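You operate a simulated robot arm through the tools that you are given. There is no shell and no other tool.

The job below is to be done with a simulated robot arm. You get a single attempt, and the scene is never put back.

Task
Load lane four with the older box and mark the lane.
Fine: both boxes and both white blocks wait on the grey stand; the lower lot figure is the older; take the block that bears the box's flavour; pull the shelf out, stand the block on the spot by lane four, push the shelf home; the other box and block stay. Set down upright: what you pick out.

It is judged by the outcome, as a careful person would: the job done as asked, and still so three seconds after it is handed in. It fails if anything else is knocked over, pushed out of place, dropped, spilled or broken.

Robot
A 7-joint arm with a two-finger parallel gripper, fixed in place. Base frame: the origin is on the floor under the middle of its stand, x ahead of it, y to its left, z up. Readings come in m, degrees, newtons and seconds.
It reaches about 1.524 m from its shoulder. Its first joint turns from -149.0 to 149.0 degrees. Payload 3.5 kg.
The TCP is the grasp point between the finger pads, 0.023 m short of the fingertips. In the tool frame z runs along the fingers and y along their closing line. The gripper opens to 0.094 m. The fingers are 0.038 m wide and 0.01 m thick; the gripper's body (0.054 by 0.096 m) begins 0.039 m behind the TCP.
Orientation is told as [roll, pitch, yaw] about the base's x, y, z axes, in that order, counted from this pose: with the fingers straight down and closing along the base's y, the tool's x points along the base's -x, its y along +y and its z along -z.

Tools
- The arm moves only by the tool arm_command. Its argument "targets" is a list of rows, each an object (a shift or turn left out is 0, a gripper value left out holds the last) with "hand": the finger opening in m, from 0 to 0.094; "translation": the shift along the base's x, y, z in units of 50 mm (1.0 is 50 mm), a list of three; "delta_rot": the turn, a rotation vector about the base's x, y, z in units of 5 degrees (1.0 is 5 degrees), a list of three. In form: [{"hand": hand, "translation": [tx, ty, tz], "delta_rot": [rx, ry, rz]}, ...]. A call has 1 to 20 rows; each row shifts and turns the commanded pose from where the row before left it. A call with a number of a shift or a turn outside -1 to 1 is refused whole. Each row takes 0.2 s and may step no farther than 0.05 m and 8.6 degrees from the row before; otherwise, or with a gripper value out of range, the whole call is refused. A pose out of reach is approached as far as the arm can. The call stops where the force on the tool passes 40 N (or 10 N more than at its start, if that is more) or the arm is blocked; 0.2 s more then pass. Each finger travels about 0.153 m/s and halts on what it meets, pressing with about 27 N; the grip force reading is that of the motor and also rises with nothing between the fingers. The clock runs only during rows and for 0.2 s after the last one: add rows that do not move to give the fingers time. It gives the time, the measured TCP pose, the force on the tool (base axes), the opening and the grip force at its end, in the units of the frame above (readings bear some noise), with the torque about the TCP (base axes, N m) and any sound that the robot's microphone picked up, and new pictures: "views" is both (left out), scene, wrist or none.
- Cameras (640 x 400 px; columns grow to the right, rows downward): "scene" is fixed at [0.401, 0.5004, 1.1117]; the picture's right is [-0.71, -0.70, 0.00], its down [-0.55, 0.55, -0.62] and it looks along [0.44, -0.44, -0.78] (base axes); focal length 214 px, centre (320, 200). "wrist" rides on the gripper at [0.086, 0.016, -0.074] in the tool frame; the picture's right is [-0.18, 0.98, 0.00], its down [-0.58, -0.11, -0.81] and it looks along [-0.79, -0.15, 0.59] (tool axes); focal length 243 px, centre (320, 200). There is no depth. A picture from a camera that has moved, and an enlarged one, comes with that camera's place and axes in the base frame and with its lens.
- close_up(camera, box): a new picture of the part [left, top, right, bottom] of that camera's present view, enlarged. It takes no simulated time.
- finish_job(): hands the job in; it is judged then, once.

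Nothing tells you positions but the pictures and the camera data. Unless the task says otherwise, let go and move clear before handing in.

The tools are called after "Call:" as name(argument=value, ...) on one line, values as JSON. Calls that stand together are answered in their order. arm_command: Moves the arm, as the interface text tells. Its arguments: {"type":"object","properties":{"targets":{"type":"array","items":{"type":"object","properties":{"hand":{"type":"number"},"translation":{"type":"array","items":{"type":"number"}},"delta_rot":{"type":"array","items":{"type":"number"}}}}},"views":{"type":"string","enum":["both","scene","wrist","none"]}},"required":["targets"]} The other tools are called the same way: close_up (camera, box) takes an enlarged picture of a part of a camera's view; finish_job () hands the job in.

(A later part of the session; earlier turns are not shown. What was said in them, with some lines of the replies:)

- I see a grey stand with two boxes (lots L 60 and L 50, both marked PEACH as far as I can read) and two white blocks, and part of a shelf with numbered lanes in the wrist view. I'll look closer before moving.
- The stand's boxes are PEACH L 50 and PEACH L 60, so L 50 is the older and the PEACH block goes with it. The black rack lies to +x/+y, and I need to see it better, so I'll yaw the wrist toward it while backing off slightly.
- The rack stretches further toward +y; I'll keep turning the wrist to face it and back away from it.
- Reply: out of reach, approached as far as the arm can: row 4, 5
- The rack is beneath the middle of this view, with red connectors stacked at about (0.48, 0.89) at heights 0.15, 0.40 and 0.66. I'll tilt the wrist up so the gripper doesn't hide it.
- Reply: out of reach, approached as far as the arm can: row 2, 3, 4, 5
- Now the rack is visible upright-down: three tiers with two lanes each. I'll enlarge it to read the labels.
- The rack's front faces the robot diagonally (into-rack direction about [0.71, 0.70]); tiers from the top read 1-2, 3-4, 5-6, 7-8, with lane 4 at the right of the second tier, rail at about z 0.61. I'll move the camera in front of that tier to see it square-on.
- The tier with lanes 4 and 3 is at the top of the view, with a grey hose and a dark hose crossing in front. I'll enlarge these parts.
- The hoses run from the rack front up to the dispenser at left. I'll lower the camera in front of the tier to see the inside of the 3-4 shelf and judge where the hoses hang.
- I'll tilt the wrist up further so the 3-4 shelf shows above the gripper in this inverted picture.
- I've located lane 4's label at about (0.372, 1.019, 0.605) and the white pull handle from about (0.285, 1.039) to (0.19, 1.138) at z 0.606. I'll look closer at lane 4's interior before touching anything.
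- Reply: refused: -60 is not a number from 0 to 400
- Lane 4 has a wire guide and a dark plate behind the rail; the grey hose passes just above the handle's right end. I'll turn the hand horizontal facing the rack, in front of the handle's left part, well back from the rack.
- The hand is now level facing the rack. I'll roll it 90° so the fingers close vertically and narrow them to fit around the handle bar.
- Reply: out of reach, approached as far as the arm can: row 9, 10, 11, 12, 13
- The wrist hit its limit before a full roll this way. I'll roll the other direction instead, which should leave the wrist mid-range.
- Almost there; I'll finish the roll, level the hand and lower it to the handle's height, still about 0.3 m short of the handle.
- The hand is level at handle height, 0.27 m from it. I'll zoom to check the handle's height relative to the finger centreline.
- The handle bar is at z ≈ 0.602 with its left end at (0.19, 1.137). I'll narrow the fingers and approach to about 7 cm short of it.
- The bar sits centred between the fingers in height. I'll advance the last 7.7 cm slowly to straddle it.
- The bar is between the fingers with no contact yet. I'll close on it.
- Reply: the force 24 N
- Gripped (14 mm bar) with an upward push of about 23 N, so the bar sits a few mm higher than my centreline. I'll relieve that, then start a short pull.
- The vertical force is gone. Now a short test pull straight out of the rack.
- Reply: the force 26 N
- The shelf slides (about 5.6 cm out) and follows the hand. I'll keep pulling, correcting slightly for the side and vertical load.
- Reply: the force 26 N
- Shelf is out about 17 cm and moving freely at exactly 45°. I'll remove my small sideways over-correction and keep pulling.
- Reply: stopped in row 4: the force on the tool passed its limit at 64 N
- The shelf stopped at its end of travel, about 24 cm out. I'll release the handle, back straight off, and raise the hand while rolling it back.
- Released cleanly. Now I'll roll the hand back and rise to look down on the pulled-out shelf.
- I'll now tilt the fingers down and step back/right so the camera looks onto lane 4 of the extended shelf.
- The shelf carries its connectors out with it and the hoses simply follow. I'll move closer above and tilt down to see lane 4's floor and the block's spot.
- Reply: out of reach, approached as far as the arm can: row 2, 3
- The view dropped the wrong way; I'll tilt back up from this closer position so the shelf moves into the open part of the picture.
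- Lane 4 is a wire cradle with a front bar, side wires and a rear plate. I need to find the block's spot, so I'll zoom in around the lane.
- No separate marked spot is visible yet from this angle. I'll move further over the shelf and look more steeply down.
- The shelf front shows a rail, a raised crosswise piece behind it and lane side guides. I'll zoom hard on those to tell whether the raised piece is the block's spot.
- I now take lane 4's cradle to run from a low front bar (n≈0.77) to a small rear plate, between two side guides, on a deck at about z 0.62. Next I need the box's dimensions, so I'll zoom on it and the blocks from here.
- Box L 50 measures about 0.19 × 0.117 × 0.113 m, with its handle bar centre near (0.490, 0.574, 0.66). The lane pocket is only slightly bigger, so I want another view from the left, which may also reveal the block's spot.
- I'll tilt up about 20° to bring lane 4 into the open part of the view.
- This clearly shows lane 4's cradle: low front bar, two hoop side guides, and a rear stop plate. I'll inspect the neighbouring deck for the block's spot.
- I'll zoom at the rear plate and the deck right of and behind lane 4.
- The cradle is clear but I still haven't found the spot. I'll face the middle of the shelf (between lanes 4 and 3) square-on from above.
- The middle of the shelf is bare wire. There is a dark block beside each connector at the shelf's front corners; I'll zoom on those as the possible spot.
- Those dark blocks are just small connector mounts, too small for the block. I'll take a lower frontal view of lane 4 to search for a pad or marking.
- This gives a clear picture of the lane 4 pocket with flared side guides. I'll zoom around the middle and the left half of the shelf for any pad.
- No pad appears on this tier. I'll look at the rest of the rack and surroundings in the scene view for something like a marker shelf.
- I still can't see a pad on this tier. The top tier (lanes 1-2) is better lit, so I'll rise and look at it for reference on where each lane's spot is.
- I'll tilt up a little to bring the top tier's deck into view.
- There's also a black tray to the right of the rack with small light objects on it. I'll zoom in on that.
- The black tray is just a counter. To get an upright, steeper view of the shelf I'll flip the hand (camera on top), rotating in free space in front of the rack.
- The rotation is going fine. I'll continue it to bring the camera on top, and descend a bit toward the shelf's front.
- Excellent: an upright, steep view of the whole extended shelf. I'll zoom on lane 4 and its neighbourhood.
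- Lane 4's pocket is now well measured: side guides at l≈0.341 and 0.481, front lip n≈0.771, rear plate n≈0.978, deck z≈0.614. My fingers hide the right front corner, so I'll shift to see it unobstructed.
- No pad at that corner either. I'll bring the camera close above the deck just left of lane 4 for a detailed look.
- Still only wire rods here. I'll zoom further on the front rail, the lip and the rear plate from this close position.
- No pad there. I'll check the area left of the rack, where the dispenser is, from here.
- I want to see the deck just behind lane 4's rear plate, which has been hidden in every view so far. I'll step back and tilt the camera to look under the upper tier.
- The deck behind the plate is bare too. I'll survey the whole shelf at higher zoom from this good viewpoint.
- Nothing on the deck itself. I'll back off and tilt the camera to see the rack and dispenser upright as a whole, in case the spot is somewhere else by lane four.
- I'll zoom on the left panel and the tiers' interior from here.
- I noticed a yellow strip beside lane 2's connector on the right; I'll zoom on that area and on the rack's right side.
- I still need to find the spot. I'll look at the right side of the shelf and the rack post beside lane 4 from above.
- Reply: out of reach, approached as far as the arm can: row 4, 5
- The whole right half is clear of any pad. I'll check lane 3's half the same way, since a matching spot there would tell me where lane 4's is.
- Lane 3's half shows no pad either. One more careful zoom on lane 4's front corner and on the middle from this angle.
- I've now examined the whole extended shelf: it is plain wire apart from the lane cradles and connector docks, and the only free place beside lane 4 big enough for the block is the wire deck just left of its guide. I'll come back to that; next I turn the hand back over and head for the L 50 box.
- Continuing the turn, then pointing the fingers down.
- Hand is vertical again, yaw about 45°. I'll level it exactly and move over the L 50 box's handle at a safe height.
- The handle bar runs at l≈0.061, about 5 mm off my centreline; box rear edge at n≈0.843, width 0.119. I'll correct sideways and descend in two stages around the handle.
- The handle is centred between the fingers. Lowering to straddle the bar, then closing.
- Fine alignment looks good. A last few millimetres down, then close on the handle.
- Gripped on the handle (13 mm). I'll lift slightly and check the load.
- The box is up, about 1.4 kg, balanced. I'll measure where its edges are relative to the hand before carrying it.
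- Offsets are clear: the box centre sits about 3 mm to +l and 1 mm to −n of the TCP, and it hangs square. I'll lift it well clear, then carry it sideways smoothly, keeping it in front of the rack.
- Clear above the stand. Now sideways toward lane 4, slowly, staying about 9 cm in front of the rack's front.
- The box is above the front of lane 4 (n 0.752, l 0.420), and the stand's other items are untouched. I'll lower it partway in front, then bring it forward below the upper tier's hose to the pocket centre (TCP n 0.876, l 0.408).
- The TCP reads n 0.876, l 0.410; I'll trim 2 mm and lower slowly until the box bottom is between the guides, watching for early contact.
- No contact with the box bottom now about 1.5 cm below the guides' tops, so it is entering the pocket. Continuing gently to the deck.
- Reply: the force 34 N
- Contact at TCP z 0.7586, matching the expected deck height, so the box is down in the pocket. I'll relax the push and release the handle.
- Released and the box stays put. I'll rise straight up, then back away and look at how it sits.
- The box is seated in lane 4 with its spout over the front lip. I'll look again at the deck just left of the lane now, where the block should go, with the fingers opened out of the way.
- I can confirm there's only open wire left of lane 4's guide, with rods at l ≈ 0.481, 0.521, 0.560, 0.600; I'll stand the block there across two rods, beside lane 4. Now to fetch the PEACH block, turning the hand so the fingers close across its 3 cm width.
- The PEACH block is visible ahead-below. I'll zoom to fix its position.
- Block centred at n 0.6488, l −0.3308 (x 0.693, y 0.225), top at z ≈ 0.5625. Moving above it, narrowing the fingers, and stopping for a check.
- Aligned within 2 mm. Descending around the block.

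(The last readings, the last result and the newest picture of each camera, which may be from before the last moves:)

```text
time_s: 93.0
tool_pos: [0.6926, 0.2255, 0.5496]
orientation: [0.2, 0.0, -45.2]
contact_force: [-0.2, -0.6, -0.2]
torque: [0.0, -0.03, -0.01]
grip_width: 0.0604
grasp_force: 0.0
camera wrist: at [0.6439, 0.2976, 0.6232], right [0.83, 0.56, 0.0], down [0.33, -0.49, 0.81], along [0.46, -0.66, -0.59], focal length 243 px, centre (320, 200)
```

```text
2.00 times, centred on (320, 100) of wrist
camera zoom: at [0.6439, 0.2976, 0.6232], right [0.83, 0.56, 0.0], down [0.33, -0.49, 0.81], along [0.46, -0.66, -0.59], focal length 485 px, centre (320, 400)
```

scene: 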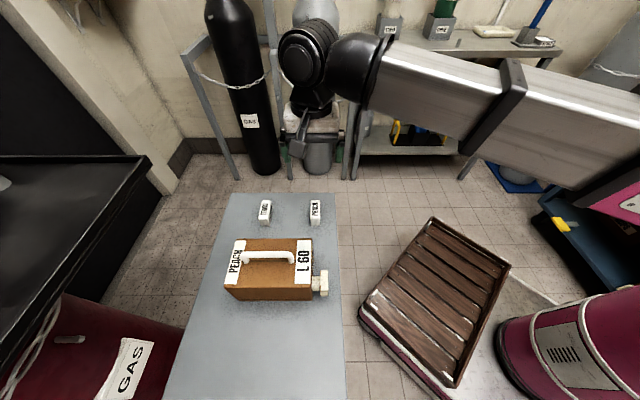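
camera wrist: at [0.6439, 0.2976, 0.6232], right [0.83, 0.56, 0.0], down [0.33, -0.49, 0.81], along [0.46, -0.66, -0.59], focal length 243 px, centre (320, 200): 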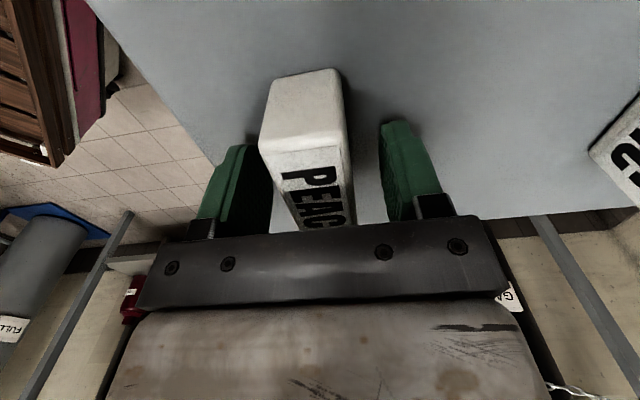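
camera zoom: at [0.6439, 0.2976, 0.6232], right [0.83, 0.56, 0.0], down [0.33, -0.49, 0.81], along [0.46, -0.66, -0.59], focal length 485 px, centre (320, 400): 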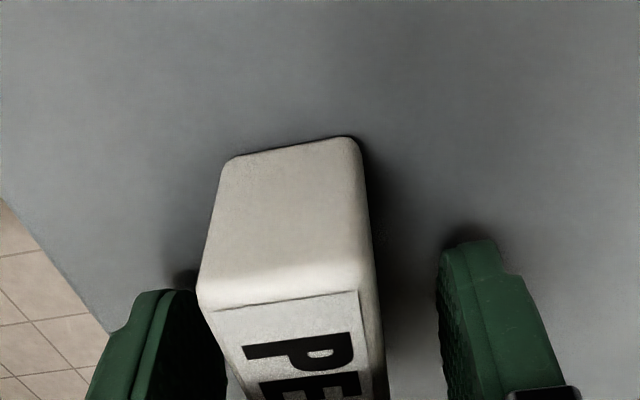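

The block is centred between the fingers. Closing.

Call:
arm_command(targets=[{"hand": 0.0}, {}, {}, {}], views="none")

Call:
arm_command(targets=[{"translation": [0, 0, 0.1]}, {"translation": [0, 0, 0.3]}, {"translation": [0, 0, 0.5]}, {}], views="both")

```text
time_s: 94.0
tool_pos: [0.6951, 0.2243, 0.5483]
orientation: [0.2, 0.0, -45.1]
contact_force: [0.1, 0.6, 1.2]
torque: [0.01, 0.01, -0.04]
grip_width: 0.0297
grasp_force: 27.1
```

```text
time_s: 95.0
tool_pos: [0.6949, 0.2255, 0.5936]
orientation: [0.2, 0.0, -45.1]
contact_force: [-0.1, 0.1, -0.3]
torque: [0.01, 0.01, 0.02]
grip_width: 0.0293
grasp_force: 26.6
camera wrist: at [0.6444, 0.2994, 0.668], right [0.83, 0.56, 0.0], down [0.33, -0.49, 0.81], along [0.46, -0.66, -0.59], focal length 243 px, centre (320, 200)
```

scene: 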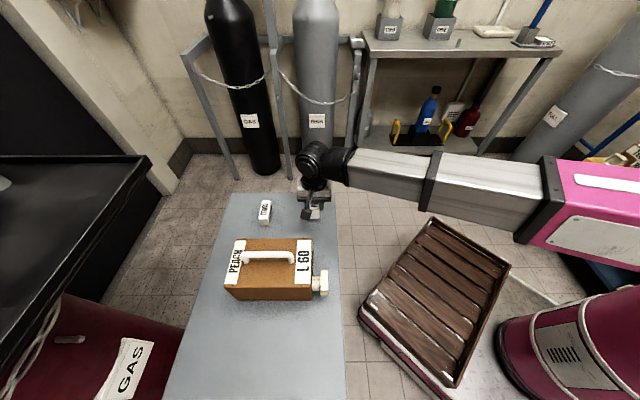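
wrist: 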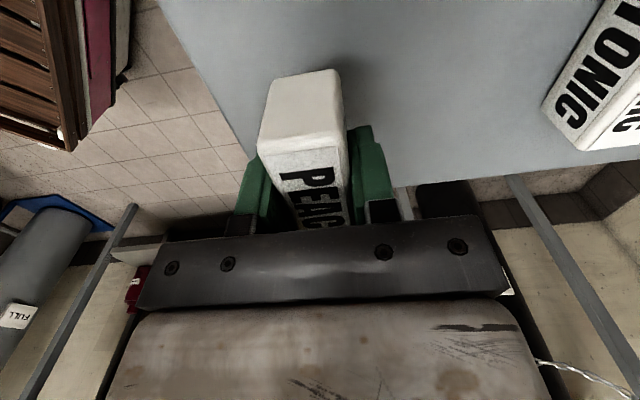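

Got the PEACH block; the TONIC block and L 60 box are undisturbed. I'll lift and carry it back toward the shelf, well in front of the rack.

Call:
arm_command(targets=[{"translation": [0, 0, 0.7]}, {"translation": [0, 0, 0.9]}, {"translation": [0, 0, 0.9]}, {"translation": [0, 0, 0.9]}, {"translation": [0, 0, 0.9]}, {"translation": [0, 0, 0.9]}, {"translation": [0, 0, 0.9]}], views="none")

Call:
arm_command(targets=[{"translation": [-0.5, 0.5, 0]}, {"translation": [-0.68, 0.68, 0]}, {"translation": [-0.68, 0.68, 0]}, {"translation": [-0.68, 0.68, 0]}, {"translation": [-0.68, 0.68, 0]}, {"translation": [-0.68, 0.68, 0]}, {"translation": [-0.68, 0.68, 0]}, {"translation": [-0.68, 0.68, 0]}, {"translation": [-0.68, 0.68, 0]}, {"translation": [-0.68, 0.68, 0]}, {"translation": [-0.68, 0.68, 0]}, {"translation": [-0.68, 0.68, 0]}, {"translation": [-0.68, 0.68, 0]}, {"translation": [-0.68, 0.68, 0]}, {"translation": [-0.68, 0.68, 0]}, {"translation": [-0.68, 0.68, 0]}, {"translation": [-0.68, 0.68, 0]}, {"translation": [-0.68, 0.68, 0]}, {"translation": [-0.4, 0.4, 0]}], views="both")

```text
time_s: 96.6
tool_pos: [0.694, 0.2301, 0.8992]
orientation: [0.2, -0.1, -45.1]
contact_force: [-0.1, -0.5, -0.5]
torque: [0.0, -0.03, 0.02]
grip_width: 0.0295
grasp_force: 27.2
```

```text
time_s: 100.6
tool_pos: [0.0681, 0.8516, 0.9001]
orientation: [0.2, 0.0, -45.1]
contact_force: [-0.1, -0.8, -0.5]
torque: [0.0, 0.0, 0.01]
grip_width: 0.0297
grasp_force: 26.7
camera wrist: at [0.0182, 0.9238, 0.973], right [0.83, 0.56, 0.0], down [0.33, -0.49, 0.81], along [0.46, -0.67, -0.59], focal length 243 px, centre (320, 200)
```

scene: 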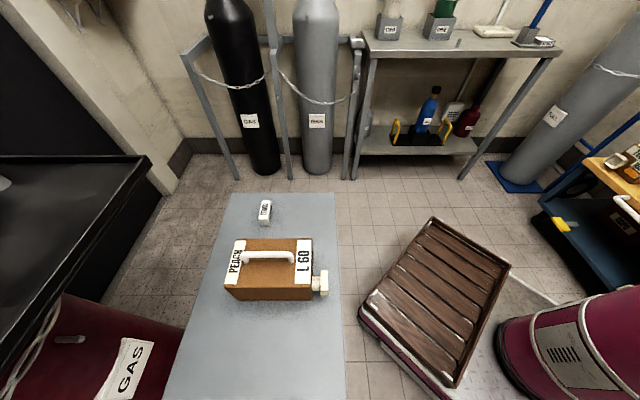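
wrist: 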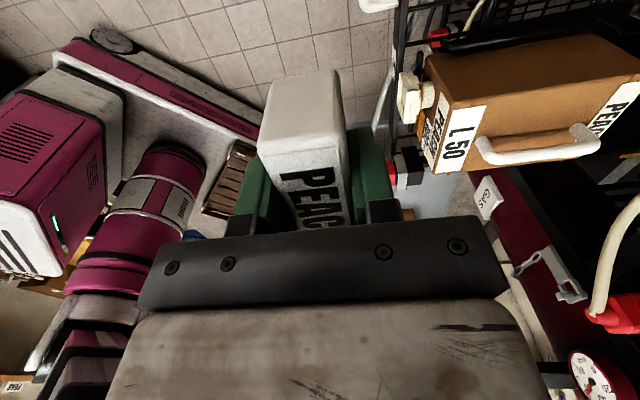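

From this side I can see the box in lane 4. I'll zoom to check how it sits and look once more at the deck beside it.

Call:
close_up(camera="wrist", box=[380, 0, 640, 163])

Call:
close_up(camera="wrist", box=[380, 0, 500, 75])

```text
2.45 times, centred on (510, 82) of wrist
camera zoom: at [0.0182, 0.9238, 0.973], right [0.83, 0.56, 0.0], down [0.33, -0.49, 0.81], along [0.46, -0.67, -0.59], focal length 595 px, centre (-146, 491)
```

zoom: 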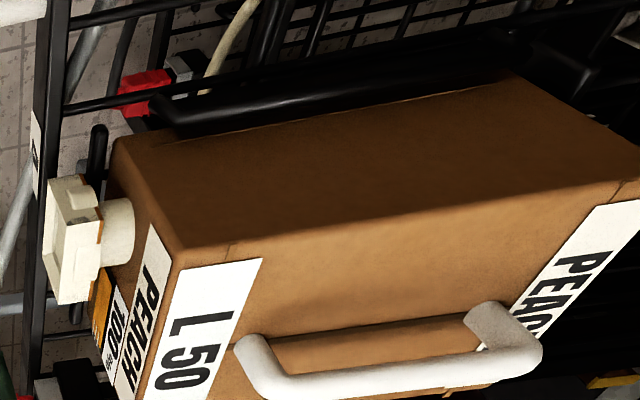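

```text
5.33 times, centred on (440, 38) of wrist
camera zoom: at [0.0182, 0.9238, 0.973], right [0.83, 0.56, 0.0], down [0.33, -0.49, 0.81], along [0.46, -0.67, -0.59], focal length 1294 px, centre (-320, 1067)
```

zoom: 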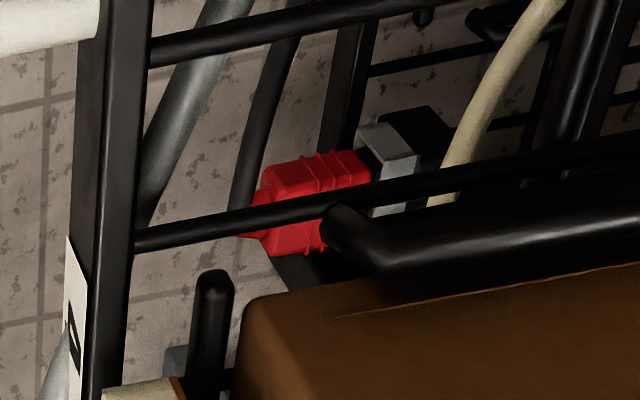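

The box sits squarely inside the guides with its front against the lip side. Now bringing the block over the deck left of lane 4 (n 0.82, l 0.54) and down to about 10 cm above it.

Call:
arm_command(targets=[{"translation": [0.65, 0.55, 0]}, {"translation": [0.65, 0.55, 0]}, {"translation": [0.65, 0.55, 0]}, {"translation": [0.66, 0.54, 0]}, {"translation": [0, 0, -0.7]}, {"translation": [0, 0, -0.8]}, {"translation": [0, 0, -0.8]}, {"translation": [0, 0, -0.7]}, {}], views="wrist")

Call:
close_up(camera="wrist", box=[200, 0, 480, 200])

```text
time_s: 102.6
tool_pos: [0.2006, 0.9565, 0.7487]
orientation: [0.3, -0.1, -45.1]
contact_force: [0.4, -0.6, -1.5]
torque: [0.0, 0.0, 0.0]
grip_width: 0.0295
grasp_force: 26.7
camera wrist: at [0.1511, 1.0292, 0.8234], right [0.83, 0.56, 0.0], down [0.33, -0.49, 0.81], along [0.46, -0.66, -0.59], focal length 243 px, centre (320, 200)
```

wrist: 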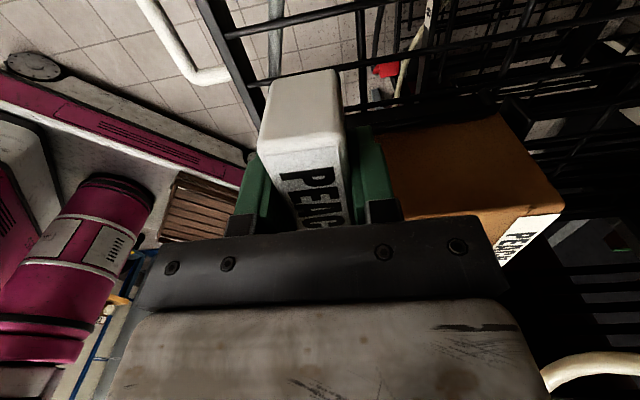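

```text
2.00 times, centred on (340, 100) of wrist
camera zoom: at [0.1511, 1.0292, 0.8234], right [0.83, 0.56, 0.0], down [0.33, -0.49, 0.81], along [0.46, -0.66, -0.59], focal length 485 px, centre (280, 400)
```

zoom: 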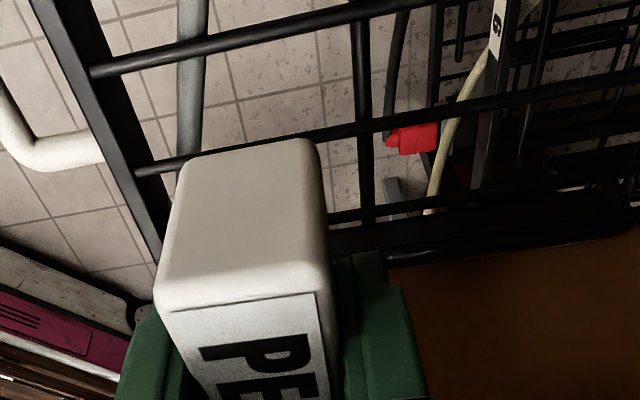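

The block hangs level above two deck rods (l 0.522 and 0.561), clear of the cross rod at n 0.852. I'll trim 4 mm sideways and lower in small steps until it touches.

Call:
arm_command(targets=[{"translation": [-0.064, 0.064, -0.4]}, {"translation": [0, 0, -0.5]}, {"translation": [0, 0, -0.4]}, {"translation": [0, 0, -0.3]}, {}], views="wrist")

Call:
close_up(camera="wrist", box=[200, 0, 480, 200])

```text
time_s: 103.8
tool_pos: [0.1991, 0.9593, 0.6695]
orientation: [0.2, 0.0, -45.2]
contact_force: [-0.7, 0.3, -0.6]
torque: [-0.03, -0.03, 0.03]
grip_width: 0.0297
grasp_force: 26.9
camera wrist: at [0.1481, 1.0328, 0.7443], right [0.83, 0.56, 0.0], down [0.33, -0.49, 0.81], along [0.46, -0.66, -0.59], focal length 243 px, centre (320, 200)
```

wrist: 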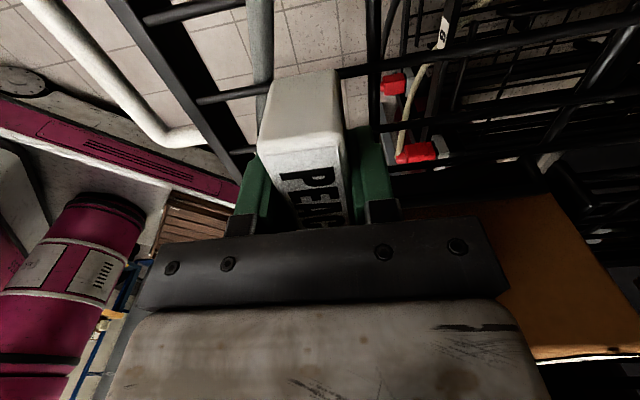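

```text
2.00 times, centred on (340, 100) of wrist
camera zoom: at [0.1481, 1.0328, 0.7443], right [0.83, 0.56, 0.0], down [0.33, -0.49, 0.81], along [0.46, -0.66, -0.59], focal length 485 px, centre (280, 400)
```

zoom: 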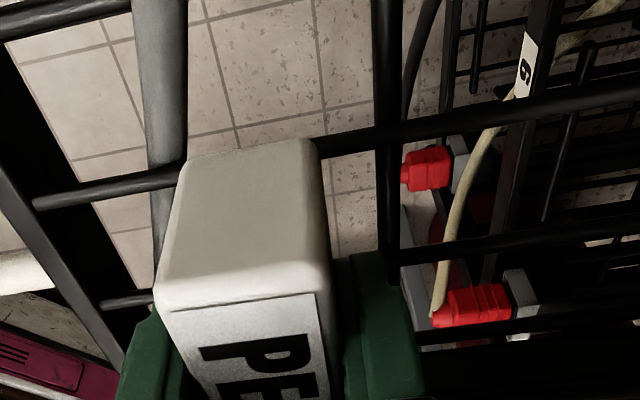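

Two rods run beneath the block. Lowering the last centimetres gently.

Call:
arm_command(targets=[{"translation": [0, 0, -0.15]}, {"translation": [0, 0, -0.15]}, {"translation": [0, 0, -0.06]}, {}], views="none")

Call:
arm_command(targets=[{"translation": [0, 0, -0.04]}, {"translation": [0, 0, -0.04]}, {}], views="none")

```text
time_s: 104.8
tool_pos: [0.1976, 0.9629, 0.6515]
orientation: [0.2, 0.1, -45.1]
contact_force: [-0.4, 0.6, -0.9]
torque: [0.03, 0.01, 0.0]
grip_width: 0.0295
grasp_force: 26.5
```

```text
time_s: 105.6
tool_pos: [0.1983, 0.9604, 0.6484]
orientation: [0.2, 0.0, -45.1]
contact_force: [-0.8, 2.3, 15.2]
torque: [-0.13, 0.05, -0.03]
grip_width: 0.0297
grasp_force: 26.7
```

Contact at z 0.648 as expected for the deck. I'll ease off and open.

Call:
arm_command(targets=[{"translation": [0, 0, 0.025]}, {}, {"hand": 0.045}, {}, {"hand": 0.06}, {}], views="wrist")

Call:
close_up(camera="wrist", box=[200, 0, 480, 200])

```text
time_s: 107.0
tool_pos: [0.1977, 0.9617, 0.6477]
orientation: [0.1, 0.0, -45.1]
contact_force: [-0.4, 0.0, 0.0]
torque: [0.0, -0.02, -0.03]
grip_width: 0.0602
grasp_force: 0.0
camera wrist: at [0.1477, 1.0338, 0.7225], right [0.83, 0.56, 0.0], down [0.33, -0.49, 0.81], along [0.46, -0.66, -0.59], focal length 243 px, centre (320, 200)
```

wrist: 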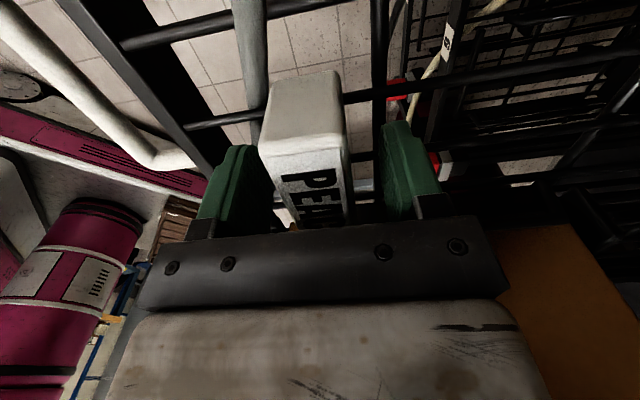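

```text
2.00 times, centred on (340, 100) of wrist
camera zoom: at [0.1477, 1.0338, 0.7225], right [0.83, 0.56, 0.0], down [0.33, -0.49, 0.81], along [0.46, -0.66, -0.59], focal length 485 px, centre (280, 400)
```

zoom: 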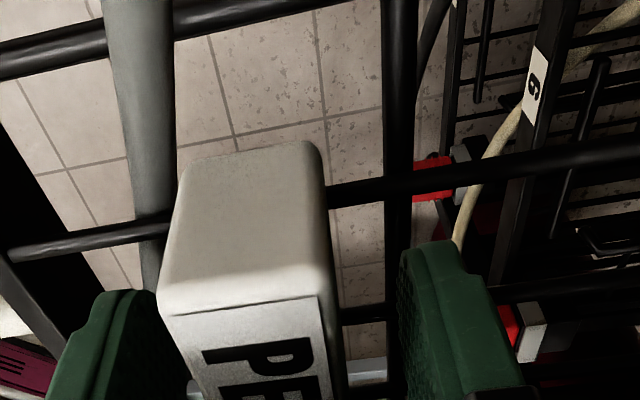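

The block stands by itself on the rods. Rising straight up, then backing off for a look.

Call:
arm_command(targets=[{"translation": [0, 0, 0.2]}, {"translation": [0, 0, 0.5]}, {"translation": [0, 0, 0.8]}, {"translation": [-0.3, -0.3, 0.7]}, {"translation": [-0.6, -0.6, 0.4]}, {"translation": [-0.6, -0.6, 0.4]}, {"translation": [-0.6, -0.6, 0.4]}], views="wrist")

Call:
close_up(camera="wrist", box=[380, 0, 640, 163])

```text
time_s: 108.6
tool_pos: [0.0938, 0.8561, 0.8175]
orientation: [0.2, 0.1, -45.2]
contact_force: [-0.2, 0.7, -0.3]
torque: [0.0, -0.02, -0.02]
grip_width: 0.0601
grasp_force: 0.1
camera wrist: at [0.0435, 0.9287, 0.8919], right [0.83, 0.56, 0.0], down [0.33, -0.49, 0.81], along [0.46, -0.66, -0.59], focal length 243 px, centre (320, 200)
```

wrist: 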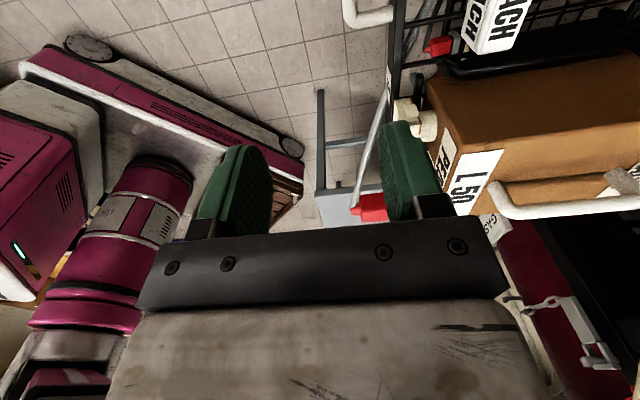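

```text
2.45 times, centred on (510, 82) of wrist
camera zoom: at [0.0435, 0.9287, 0.8919], right [0.83, 0.56, 0.0], down [0.33, -0.49, 0.81], along [0.46, -0.66, -0.59], focal length 595 px, centre (-146, 491)
```

zoom: 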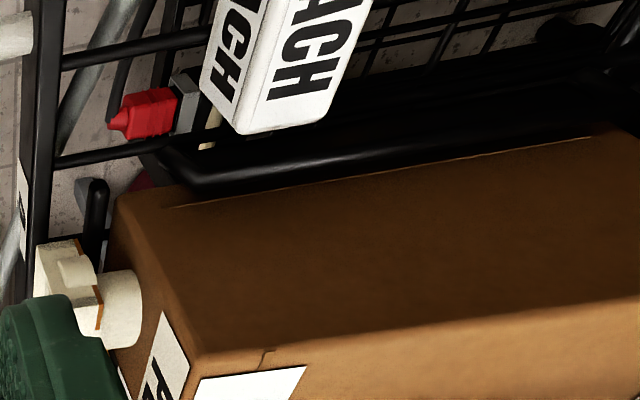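

The PEACH block stands upright beside lane 4 with its name facing front. Next I'll turn the hand back to the horizontal pulling pose, away from the shelf, to push it home.

Call:
arm_command(targets=[{"translation": [-0.25, -0.2, 0.1], "delta_rot": [0, 0, 1]}, {"translation": [-0.25, -0.2, 0.1], "delta_rot": [0, 0, 1]}, {"translation": [-0.25, -0.2, 0.1], "delta_rot": [0, 0, 1]}, {"translation": [-0.25, -0.2, 0.1], "delta_rot": [0, 0, 1]}, {"translation": [-0.25, -0.1, 0.1], "delta_rot": [0, 0, 1]}, {"translation": [-0.2, 0, 0], "delta_rot": [0, 0, 1]}, {"translation": [-0.2, 0, 0], "delta_rot": [0, 0, 1]}, {"translation": [-0.2, 0, 0], "delta_rot": [0, 0, 1]}, {"translation": [-0.2, 0, 0], "delta_rot": [0, 0, 1]}, {"translation": [-0.2, 0, 0], "delta_rot": [0, 0, 1]}, {"translation": [-0.2, 0, 0], "delta_rot": [0, 0, 1]}, {"delta_rot": [0, 0, 1]}, {"delta_rot": [0, 0, 1]}, {"delta_rot": [0, 0, 1]}, {"delta_rot": [0, 0, 1]}, {"delta_rot": [0, 0, 1]}, {"delta_rot": [0, 0, 1]}, {"delta_rot": [0, 0, 1]}], views="wrist")

Call:
close_up(camera="wrist", box=[180, 0, 480, 188])

```text
time_s: 112.4
tool_pos: [-0.0291, 0.8126, 0.8428]
orientation: [0.3, 0.0, 45.1]
contact_force: [0.5, 0.0, -0.8]
torque: [-0.01, 0.03, 0.03]
grip_width: 0.0603
grasp_force: 0.1
camera wrist: at [-0.1015, 0.762, 0.9179], right [-0.57, 0.82, 0.0], down [0.49, 0.33, 0.81], along [0.66, 0.46, -0.59], focal length 243 px, centre (320, 200)
```

wrist: 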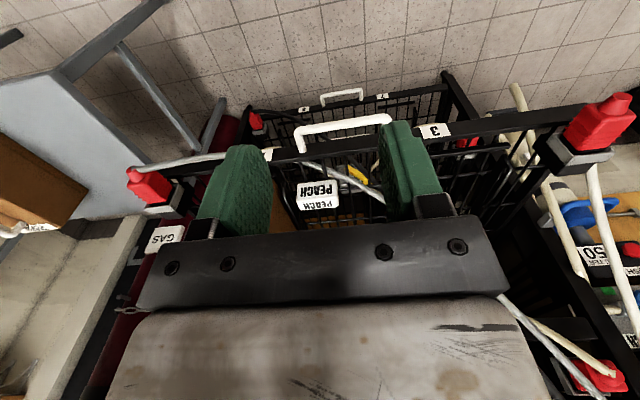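

```text
2.13 times, centred on (330, 94) of wrist
camera zoom: at [-0.1015, 0.762, 0.9179], right [-0.57, 0.82, 0.0], down [0.49, 0.33, 0.81], along [0.66, 0.46, -0.59], focal length 516 px, centre (299, 426)
```

zoom: 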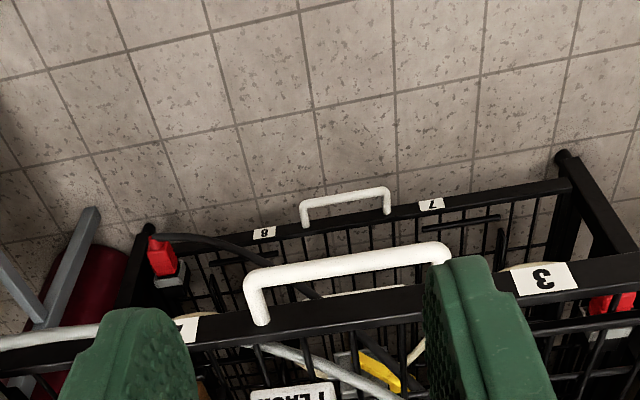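

Both placed items look right from the front. Now tilting the fingers toward the rack and rolling the hand, still 14 cm clear of the handle.

Call:
arm_command(targets=[{"hand": 0.036, "translation": [-0.1, 0, 0], "delta_rot": [0.94, -0.94, 0]}, {"translation": [-0.1, 0, 0], "delta_rot": [0.94, -0.94, 0]}, {"translation": [-0.1, 0, 0], "delta_rot": [0.94, -0.94, 0]}, {"translation": [-0.1, 0, 0], "delta_rot": [0.94, -0.94, 0]}, {"translation": [-0.1, 0, 0], "delta_rot": [0.94, -0.94, 0]}, {"translation": [-0.1, 0, 0], "delta_rot": [0.94, -0.94, 0]}, {"translation": [-0.1, 0, 0], "delta_rot": [0.94, -0.94, 0]}, {"translation": [-0.1, 0, 0], "delta_rot": [0.94, -0.94, 0]}, {"delta_rot": [0.94, -0.94, 0]}, {"delta_rot": [-1, -1, 0.817]}, {"delta_rot": [-1, -1, 0.817]}, {"delta_rot": [-1, -1, 0.817]}, {"delta_rot": [-1, -1, 0.817]}, {"delta_rot": [-1, -1, 0.817]}, {"delta_rot": [-1, -1, 0.817]}, {"delta_rot": [-1, -1, 0.817]}, {"delta_rot": [-1, -1, 0.817]}, {"delta_rot": [-1, -1, 0.817]}, {"delta_rot": [-1, -1, 0.817]}, {"delta_rot": [-1, -1, 0.817]}], views="wrist")

```text
time_s: 116.6
tool_pos: [-0.0692, 0.8104, 0.8435]
orientation: [-59.8, 0.0, 134.8]
contact_force: [0.2, 0.2, 0.6]
torque: [0.02, 0.0, 0.01]
grip_width: 0.0358
grasp_force: 0.1
camera wrist: at [-0.0612, 0.6983, 0.8665], right [-0.48, -0.22, -0.85], down [-0.87, -0.04, 0.5], along [-0.14, 0.98, -0.17], focal length 243 px, centre (320, 200)
```

wrist: 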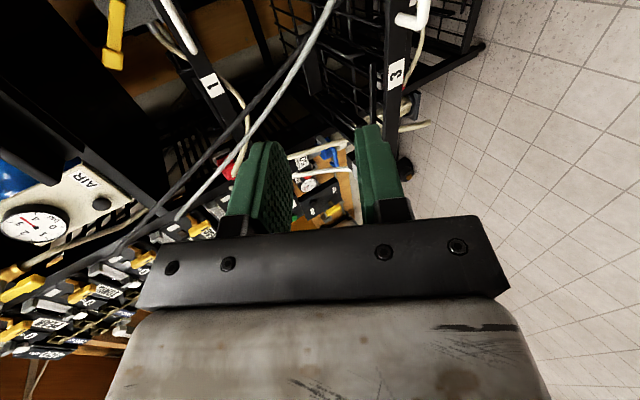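

Just 30° more tilt and descend to handle height, about 12 cm in front of it.

Call:
arm_command(targets=[{"translation": [0.085, 0.175, -0.95], "delta_rot": [1, -1, 0]}, {"translation": [0.085, 0.175, -0.95], "delta_rot": [1, -1, 0]}, {"translation": [0.085, 0.175, -0.95], "delta_rot": [1, -1, 0]}, {"translation": [0.085, 0.175, -0.95], "delta_rot": [1, -1, 0]}, {"translation": [0.085, 0.175, -0.95], "delta_rot": [0.27, -0.27, 0]}, {}], views="wrist")

Call:
close_up(camera="wrist", box=[200, 0, 440, 150])

```text
time_s: 118.0
tool_pos: [-0.0479, 0.8551, 0.6045]
orientation: [-90.2, -0.3, 134.9]
contact_force: [-0.5, 0.4, 0.2]
torque: [-0.01, -0.03, -0.01]
grip_width: 0.036
grasp_force: 0.0
camera wrist: at [-0.0404, 0.741, 0.5869], right [-0.13, 0.13, -0.98], down [-0.98, -0.16, 0.11], along [-0.14, 0.98, 0.15], focal length 243 px, centre (320, 200)
```

wrist: 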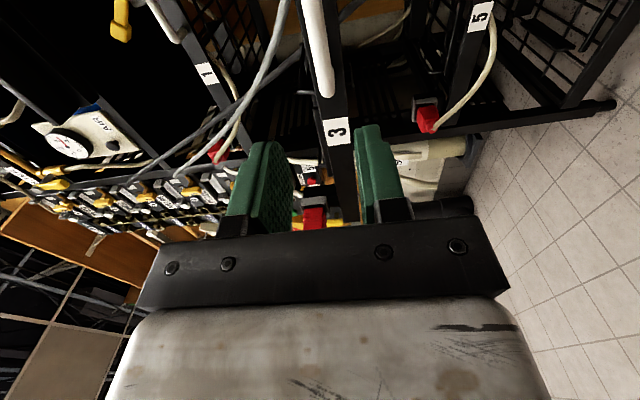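

```text
2.67 times, centred on (320, 75) of wrist
camera zoom: at [-0.0404, 0.741, 0.5869], right [-0.13, 0.13, -0.98], down [-0.98, -0.16, 0.11], along [-0.14, 0.98, 0.15], focal length 647 px, centre (320, 533)
```

zoom: 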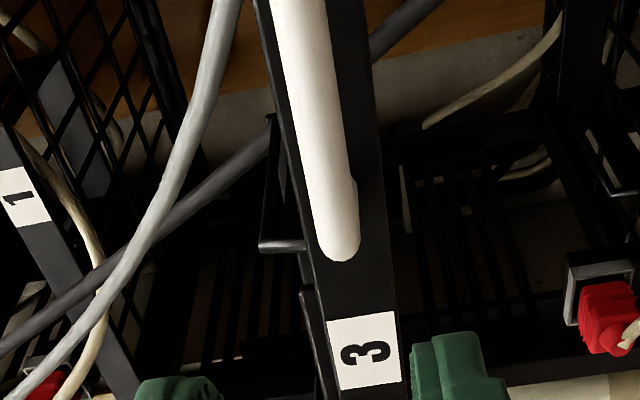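

Aligned with the handle (l 0.6385, z 0.6045), same place I released it. Advancing to straddle and grip the bar.

Call:
arm_command(targets=[{"translation": [0.35, 0.355, 0]}, {"translation": [0.35, 0.355, 0]}, {"translation": [0.35, 0.355, 0]}, {"translation": [0.3, 0.3, 0]}, {"translation": [0.24, 0.24, 0]}, {"translation": [0.18, 0.18, 0]}, {}], views="wrist")

```text
time_s: 119.6
tool_pos: [0.0414, 0.9442, 0.6053]
orientation: [-90.1, -0.3, 134.8]
contact_force: [-0.3, -0.1, -1.1]
torque: [-0.03, 0.01, -0.02]
grip_width: 0.036
grasp_force: 0.1
camera wrist: at [0.0498, 0.8308, 0.5892], right [-0.13, 0.13, -0.98], down [-0.98, -0.16, 0.11], along [-0.14, 0.98, 0.15], focal length 243 px, centre (320, 200)
```

wrist: 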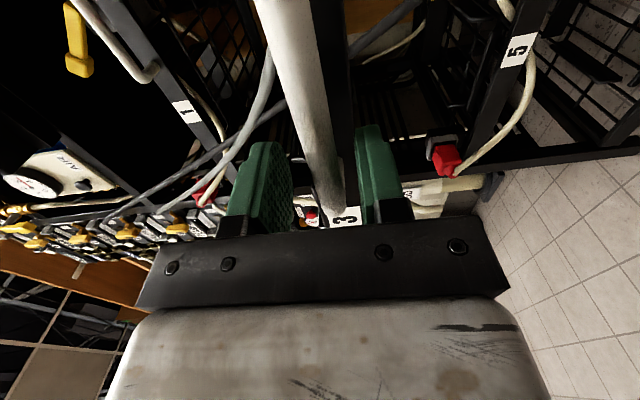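

The bar is between the fingers. Closing on it.

Call:
arm_command(targets=[{"hand": 0.0}, {}, {}, {}], views="none")

```text
time_s: 120.4
tool_pos: [0.0421, 0.9442, 0.6029]
orientation: [-89.7, -0.1, 134.9]
contact_force: [0.2, 2.7, -5.7]
torque: [-0.49, -0.45, -0.5]
grip_width: 0.014
grasp_force: 44.8
stopped in row 3: the force on the tool passed its limit at 41 N (the readings are from after the stop); the commanded pose is now the measured one
```

Gripped. Pushing the shelf home slowly so nothing on it shifts.

Call:
arm_command(targets=[{"translation": [0.08, 0.08, 0]}, {"translation": [0.15, 0.15, 0]}, {"translation": [0.2, 0.2, 0]}, {"translation": [0.2, 0.2, 0]}, {"translation": [0.15, 0.15, 0]}, {"translation": [0.08, 0.08, 0]}, {}], views="wrist")

```text
time_s: 122.0
tool_pos: [0.0852, 0.9874, 0.6037]
orientation: [-89.7, -0.2, 134.9]
contact_force: [-1.2, -1.4, -5.1]
torque: [-0.92, -0.78, 1.01]
grip_width: 0.0137
grasp_force: 45.0
camera wrist: at [0.0936, 0.8745, 0.5866], right [-0.13, 0.13, -0.98], down [-0.98, -0.16, 0.11], along [-0.14, 0.98, 0.15], focal length 243 px, centre (320, 200)
```

wrist: 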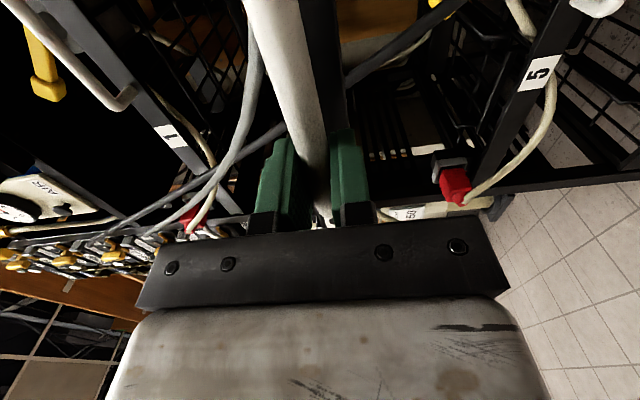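

Sliding smoothly with little force. Continuing most of the way.

Call:
arm_command(targets=[{"translation": [0.1, 0.101, 0]}, {"translation": [0.2, 0.201, 0]}, {"translation": [0.25, 0.252, 0]}, {"translation": [0.27, 0.272, 0]}, {"translation": [0.27, 0.272, 0]}, {"translation": [0.27, 0.272, 0]}, {"translation": [0.27, 0.272, 0]}, {"translation": [0.25, 0.252, 0]}, {"translation": [0.18, 0.181, 0]}, {"translation": [0.1, 0.101, 0]}, {}], views="wrist")

```text
time_s: 124.4
tool_pos: [0.1937, 1.0958, 0.6029]
orientation: [-89.7, -0.1, 134.9]
contact_force: [2.5, -4.0, -16.4]
torque: [-0.85, -0.84, -1.16]
grip_width: 0.0138
grasp_force: 44.8
camera wrist: at [0.2013, 0.9822, 0.5867], right [-0.14, 0.13, -0.98], down [-0.98, -0.16, 0.12], along [-0.14, 0.98, 0.15], focal length 243 px, centre (320, 200)
```

wrist: 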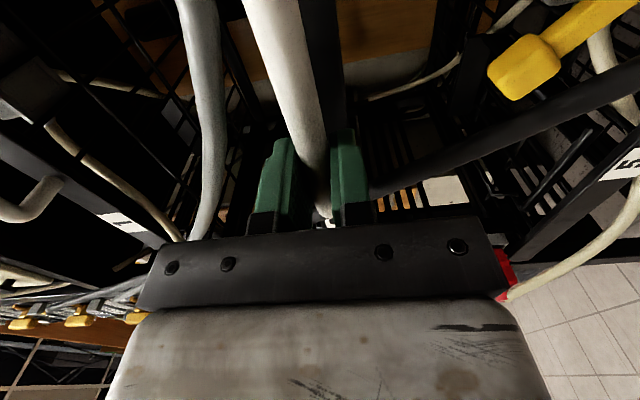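

About 2.5 cm from home. Finishing gently until it seats.

Call:
arm_command(targets=[{"translation": [0.06, 0.062, 0]}, {"translation": [0.09, 0.093, 0]}, {"translation": [0.09, 0.093, 0]}, {"translation": [0.07, 0.073, 0]}, {"translation": [0.05, 0.052, 0]}, {}], views="none")

```text
time_s: 125.8
tool_pos: [0.2118, 1.1144, 0.6027]
orientation: [-89.7, -0.2, 134.7]
contact_force: [8.3, -25.5, -26.4]
torque: [-1.05, -0.85, 0.17]
grip_width: 0.0135
grasp_force: 44.9
```

It's back at the original position (n 0.938) and pushing back, so it is at its stop. I'll relieve the side load and press a touch more to be sure it's seated.

Call:
arm_command(targets=[{"translation": [0.03, -0.03, 0.03]}, {"translation": [0.03, 0.03, 0]}, {"translation": [0.03, 0.03, 0]}, {}], views="wrist")

```text
time_s: 126.4
tool_pos: [0.2118, 1.1151, 0.6027]
orientation: [-89.6, -0.1, 134.9]
contact_force: [-2.9, -1.8, -5.1]
torque: [-0.46, -0.49, -0.43]
grip_width: 0.0137
grasp_force: 45.1
stopped in row 2: the force on the tool passed its limit at 50 N (the readings are from after the stop); the commanded pose is now the measured one
camera wrist: at [0.2199, 1.0007, 0.587], right [-0.14, 0.13, -0.98], down [-0.98, -0.16, 0.12], along [-0.14, 0.98, 0.15], focal length 243 px, centre (320, 200)
```

wrist: 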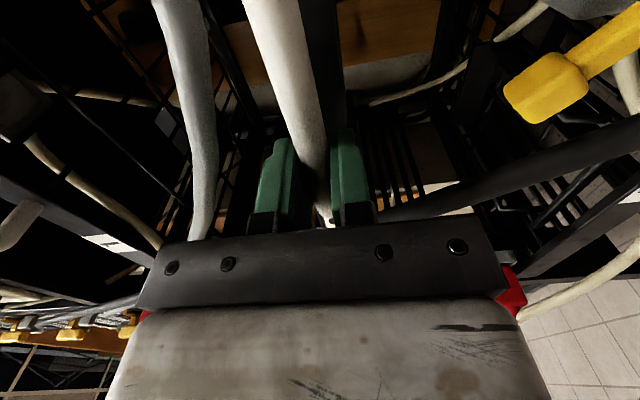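

The shelf is hard against its home stop, at its original position. Releasing the handle and backing straight out.

Call:
arm_command(targets=[{"hand": 0.034}, {}, {"translation": [-0.15, -0.15, 0]}, {"translation": [-0.3, -0.3, 0]}, {"translation": [-0.5, -0.5, 0]}, {"translation": [-0.6, -0.6, 0]}, {"translation": [-0.6, -0.6, 0]}, {"translation": [-0.6, -0.6, 0]}, {"translation": [-0.6, -0.6, 0]}], views="wrist")

Call:
close_up(camera="wrist", box=[200, 0, 440, 150])

```text
time_s: 128.4
tool_pos: [0.0441, 0.9472, 0.6033]
orientation: [-89.7, -0.3, 134.8]
contact_force: [0.3, 0.7, 0.1]
torque: [-0.01, 0.01, 0.03]
grip_width: 0.034
grasp_force: 0.0
camera wrist: at [0.052, 0.8332, 0.5869], right [-0.14, 0.13, -0.98], down [-0.98, -0.16, 0.12], along [-0.14, 0.98, 0.15], focal length 243 px, centre (320, 200)
```

wrist: 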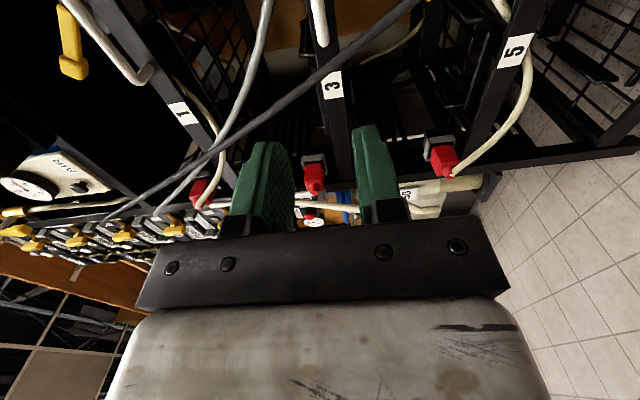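

```text
2.67 times, centred on (320, 75) of wrist
camera zoom: at [0.052, 0.8332, 0.5869], right [-0.14, 0.13, -0.98], down [-0.98, -0.16, 0.12], along [-0.14, 0.98, 0.15], focal length 647 px, centre (320, 533)
```

zoom: 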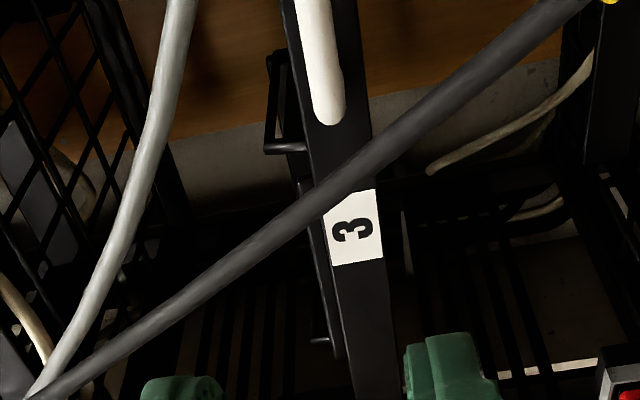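

Shelf is home and released. I'll retreat and turn the hand to look into the tier and confirm the box and block are still standing.

Call:
arm_command(targets=[{"translation": [-0.5, -0.7, 0.3], "delta_rot": [1, 1, 0]}, {"translation": [-0.2, -0.7, 0.3], "delta_rot": [1, 1, 0]}, {"translation": [0, -0.7, 0.3], "delta_rot": [1, 1, 0]}, {"translation": [0, -0.7, 0.3], "delta_rot": [1, 1, 0]}, {"translation": [0, -0.6, 0.3], "delta_rot": [1, 1, 0]}, {"translation": [0, -0.4, 0.3], "delta_rot": [1, 1, 0]}, {"translation": [0, 0, 0.3], "delta_rot": [1, 1, 0]}, {"translation": [0, 0, 0.3], "delta_rot": [1, 1, 0]}, {"translation": [0, 0, 0.3], "delta_rot": [1, 1, 0]}, {"translation": [0, 0, 0.3], "delta_rot": [1, 1, 0]}, {"translation": [0, 0, 0.3], "delta_rot": [1, 1, 0]}, {"translation": [0, 0, 0.3], "delta_rot": [1, 1, 0]}, {"translation": [0, 0, 0.3], "delta_rot": [0.73, 0.73, 0]}, {"delta_rot": [-1, 1, 0]}, {"delta_rot": [-1, 1, 0]}, {"delta_rot": [-1, 1, 0]}, {"delta_rot": [-1, 1, 0]}, {"delta_rot": [-1, 1, 0]}, {"delta_rot": [-1, 1, 0]}, {"delta_rot": [-1, 1, 0]}], views="both")

Call:
close_up(camera="wrist", box=[200, 0, 480, 175])

```text
time_s: 132.6
tool_pos: [0.012, 0.7557, 0.7986]
orientation: [0.5, -40.3, 44.7]
contact_force: [0.3, -1.1, 0.3]
torque: [0.0, 0.0, 0.0]
grip_width: 0.0341
grasp_force: 0.0
camera wrist: at [-0.082, 0.6876, 0.799], right [-0.6, 0.79, 0.13], down [0.03, -0.14, 0.99], along [0.8, 0.59, 0.06], focal length 243 px, centre (320, 200)
```

scene: 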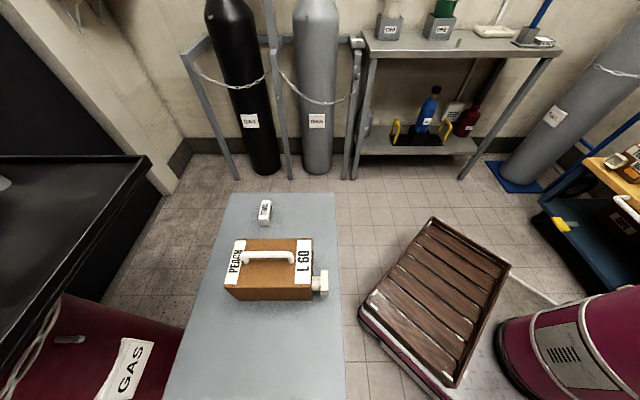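
wrist: 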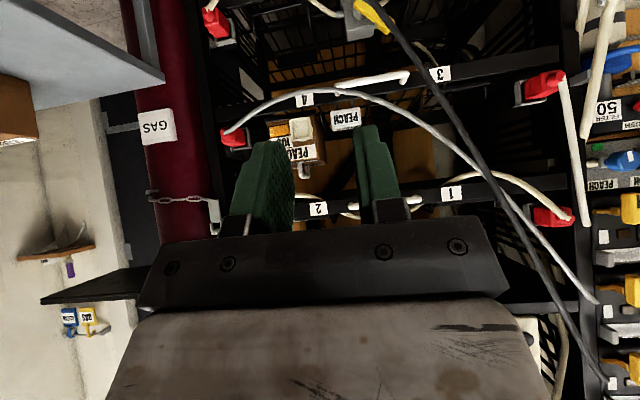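

```text
2.29 times, centred on (340, 88) of wrist
camera zoom: at [-0.082, 0.6876, 0.799], right [-0.6, 0.79, 0.13], down [0.03, -0.14, 0.99], along [0.8, 0.59, 0.06], focal length 555 px, centre (274, 457)
```

zoom: 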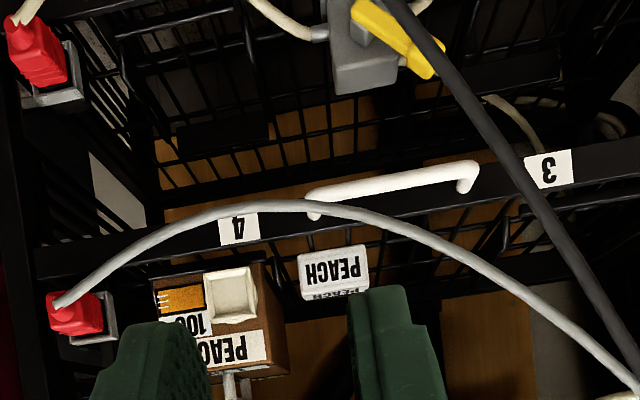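

The shelf is home with the L 50 box upright in lane 4, the PEACH block standing upright beside it with its name to the front, and the L 60 box and TONIC block untouched on the stand. I did not find a marked spot on the shelf, so the block is on the wire deck just left of lane 4. The hand is empty and well clear, so I'm handing in.

Call:
finish_job()

```text
The job is handed in.
```

The older box (PEACH, L 50) is in lane four and the PEACH block marks it. However, I never found a marked spot, so where I stood the block is my best guess.

- **Box:** the L 50 box sits upright in lane four, between the side guides with its spout to the front.
- **Block:** the PEACH block stands upright on the wire deck just left of lane four, name facing out. I looked over the whole pulled-out shelf near lane four and saw only bare wire, lane guides and connector docks. This was the only free place beside the lane that fits the block.
- **Shelf:** it is pushed back against its stop, where it was at the start. Both items were still standing when I looked in afterwards.
- **Left alone:** in the last view, the L 60 box and the TONIC block were still in place on the grey stand.

The gripper is empty and clear of the rack.
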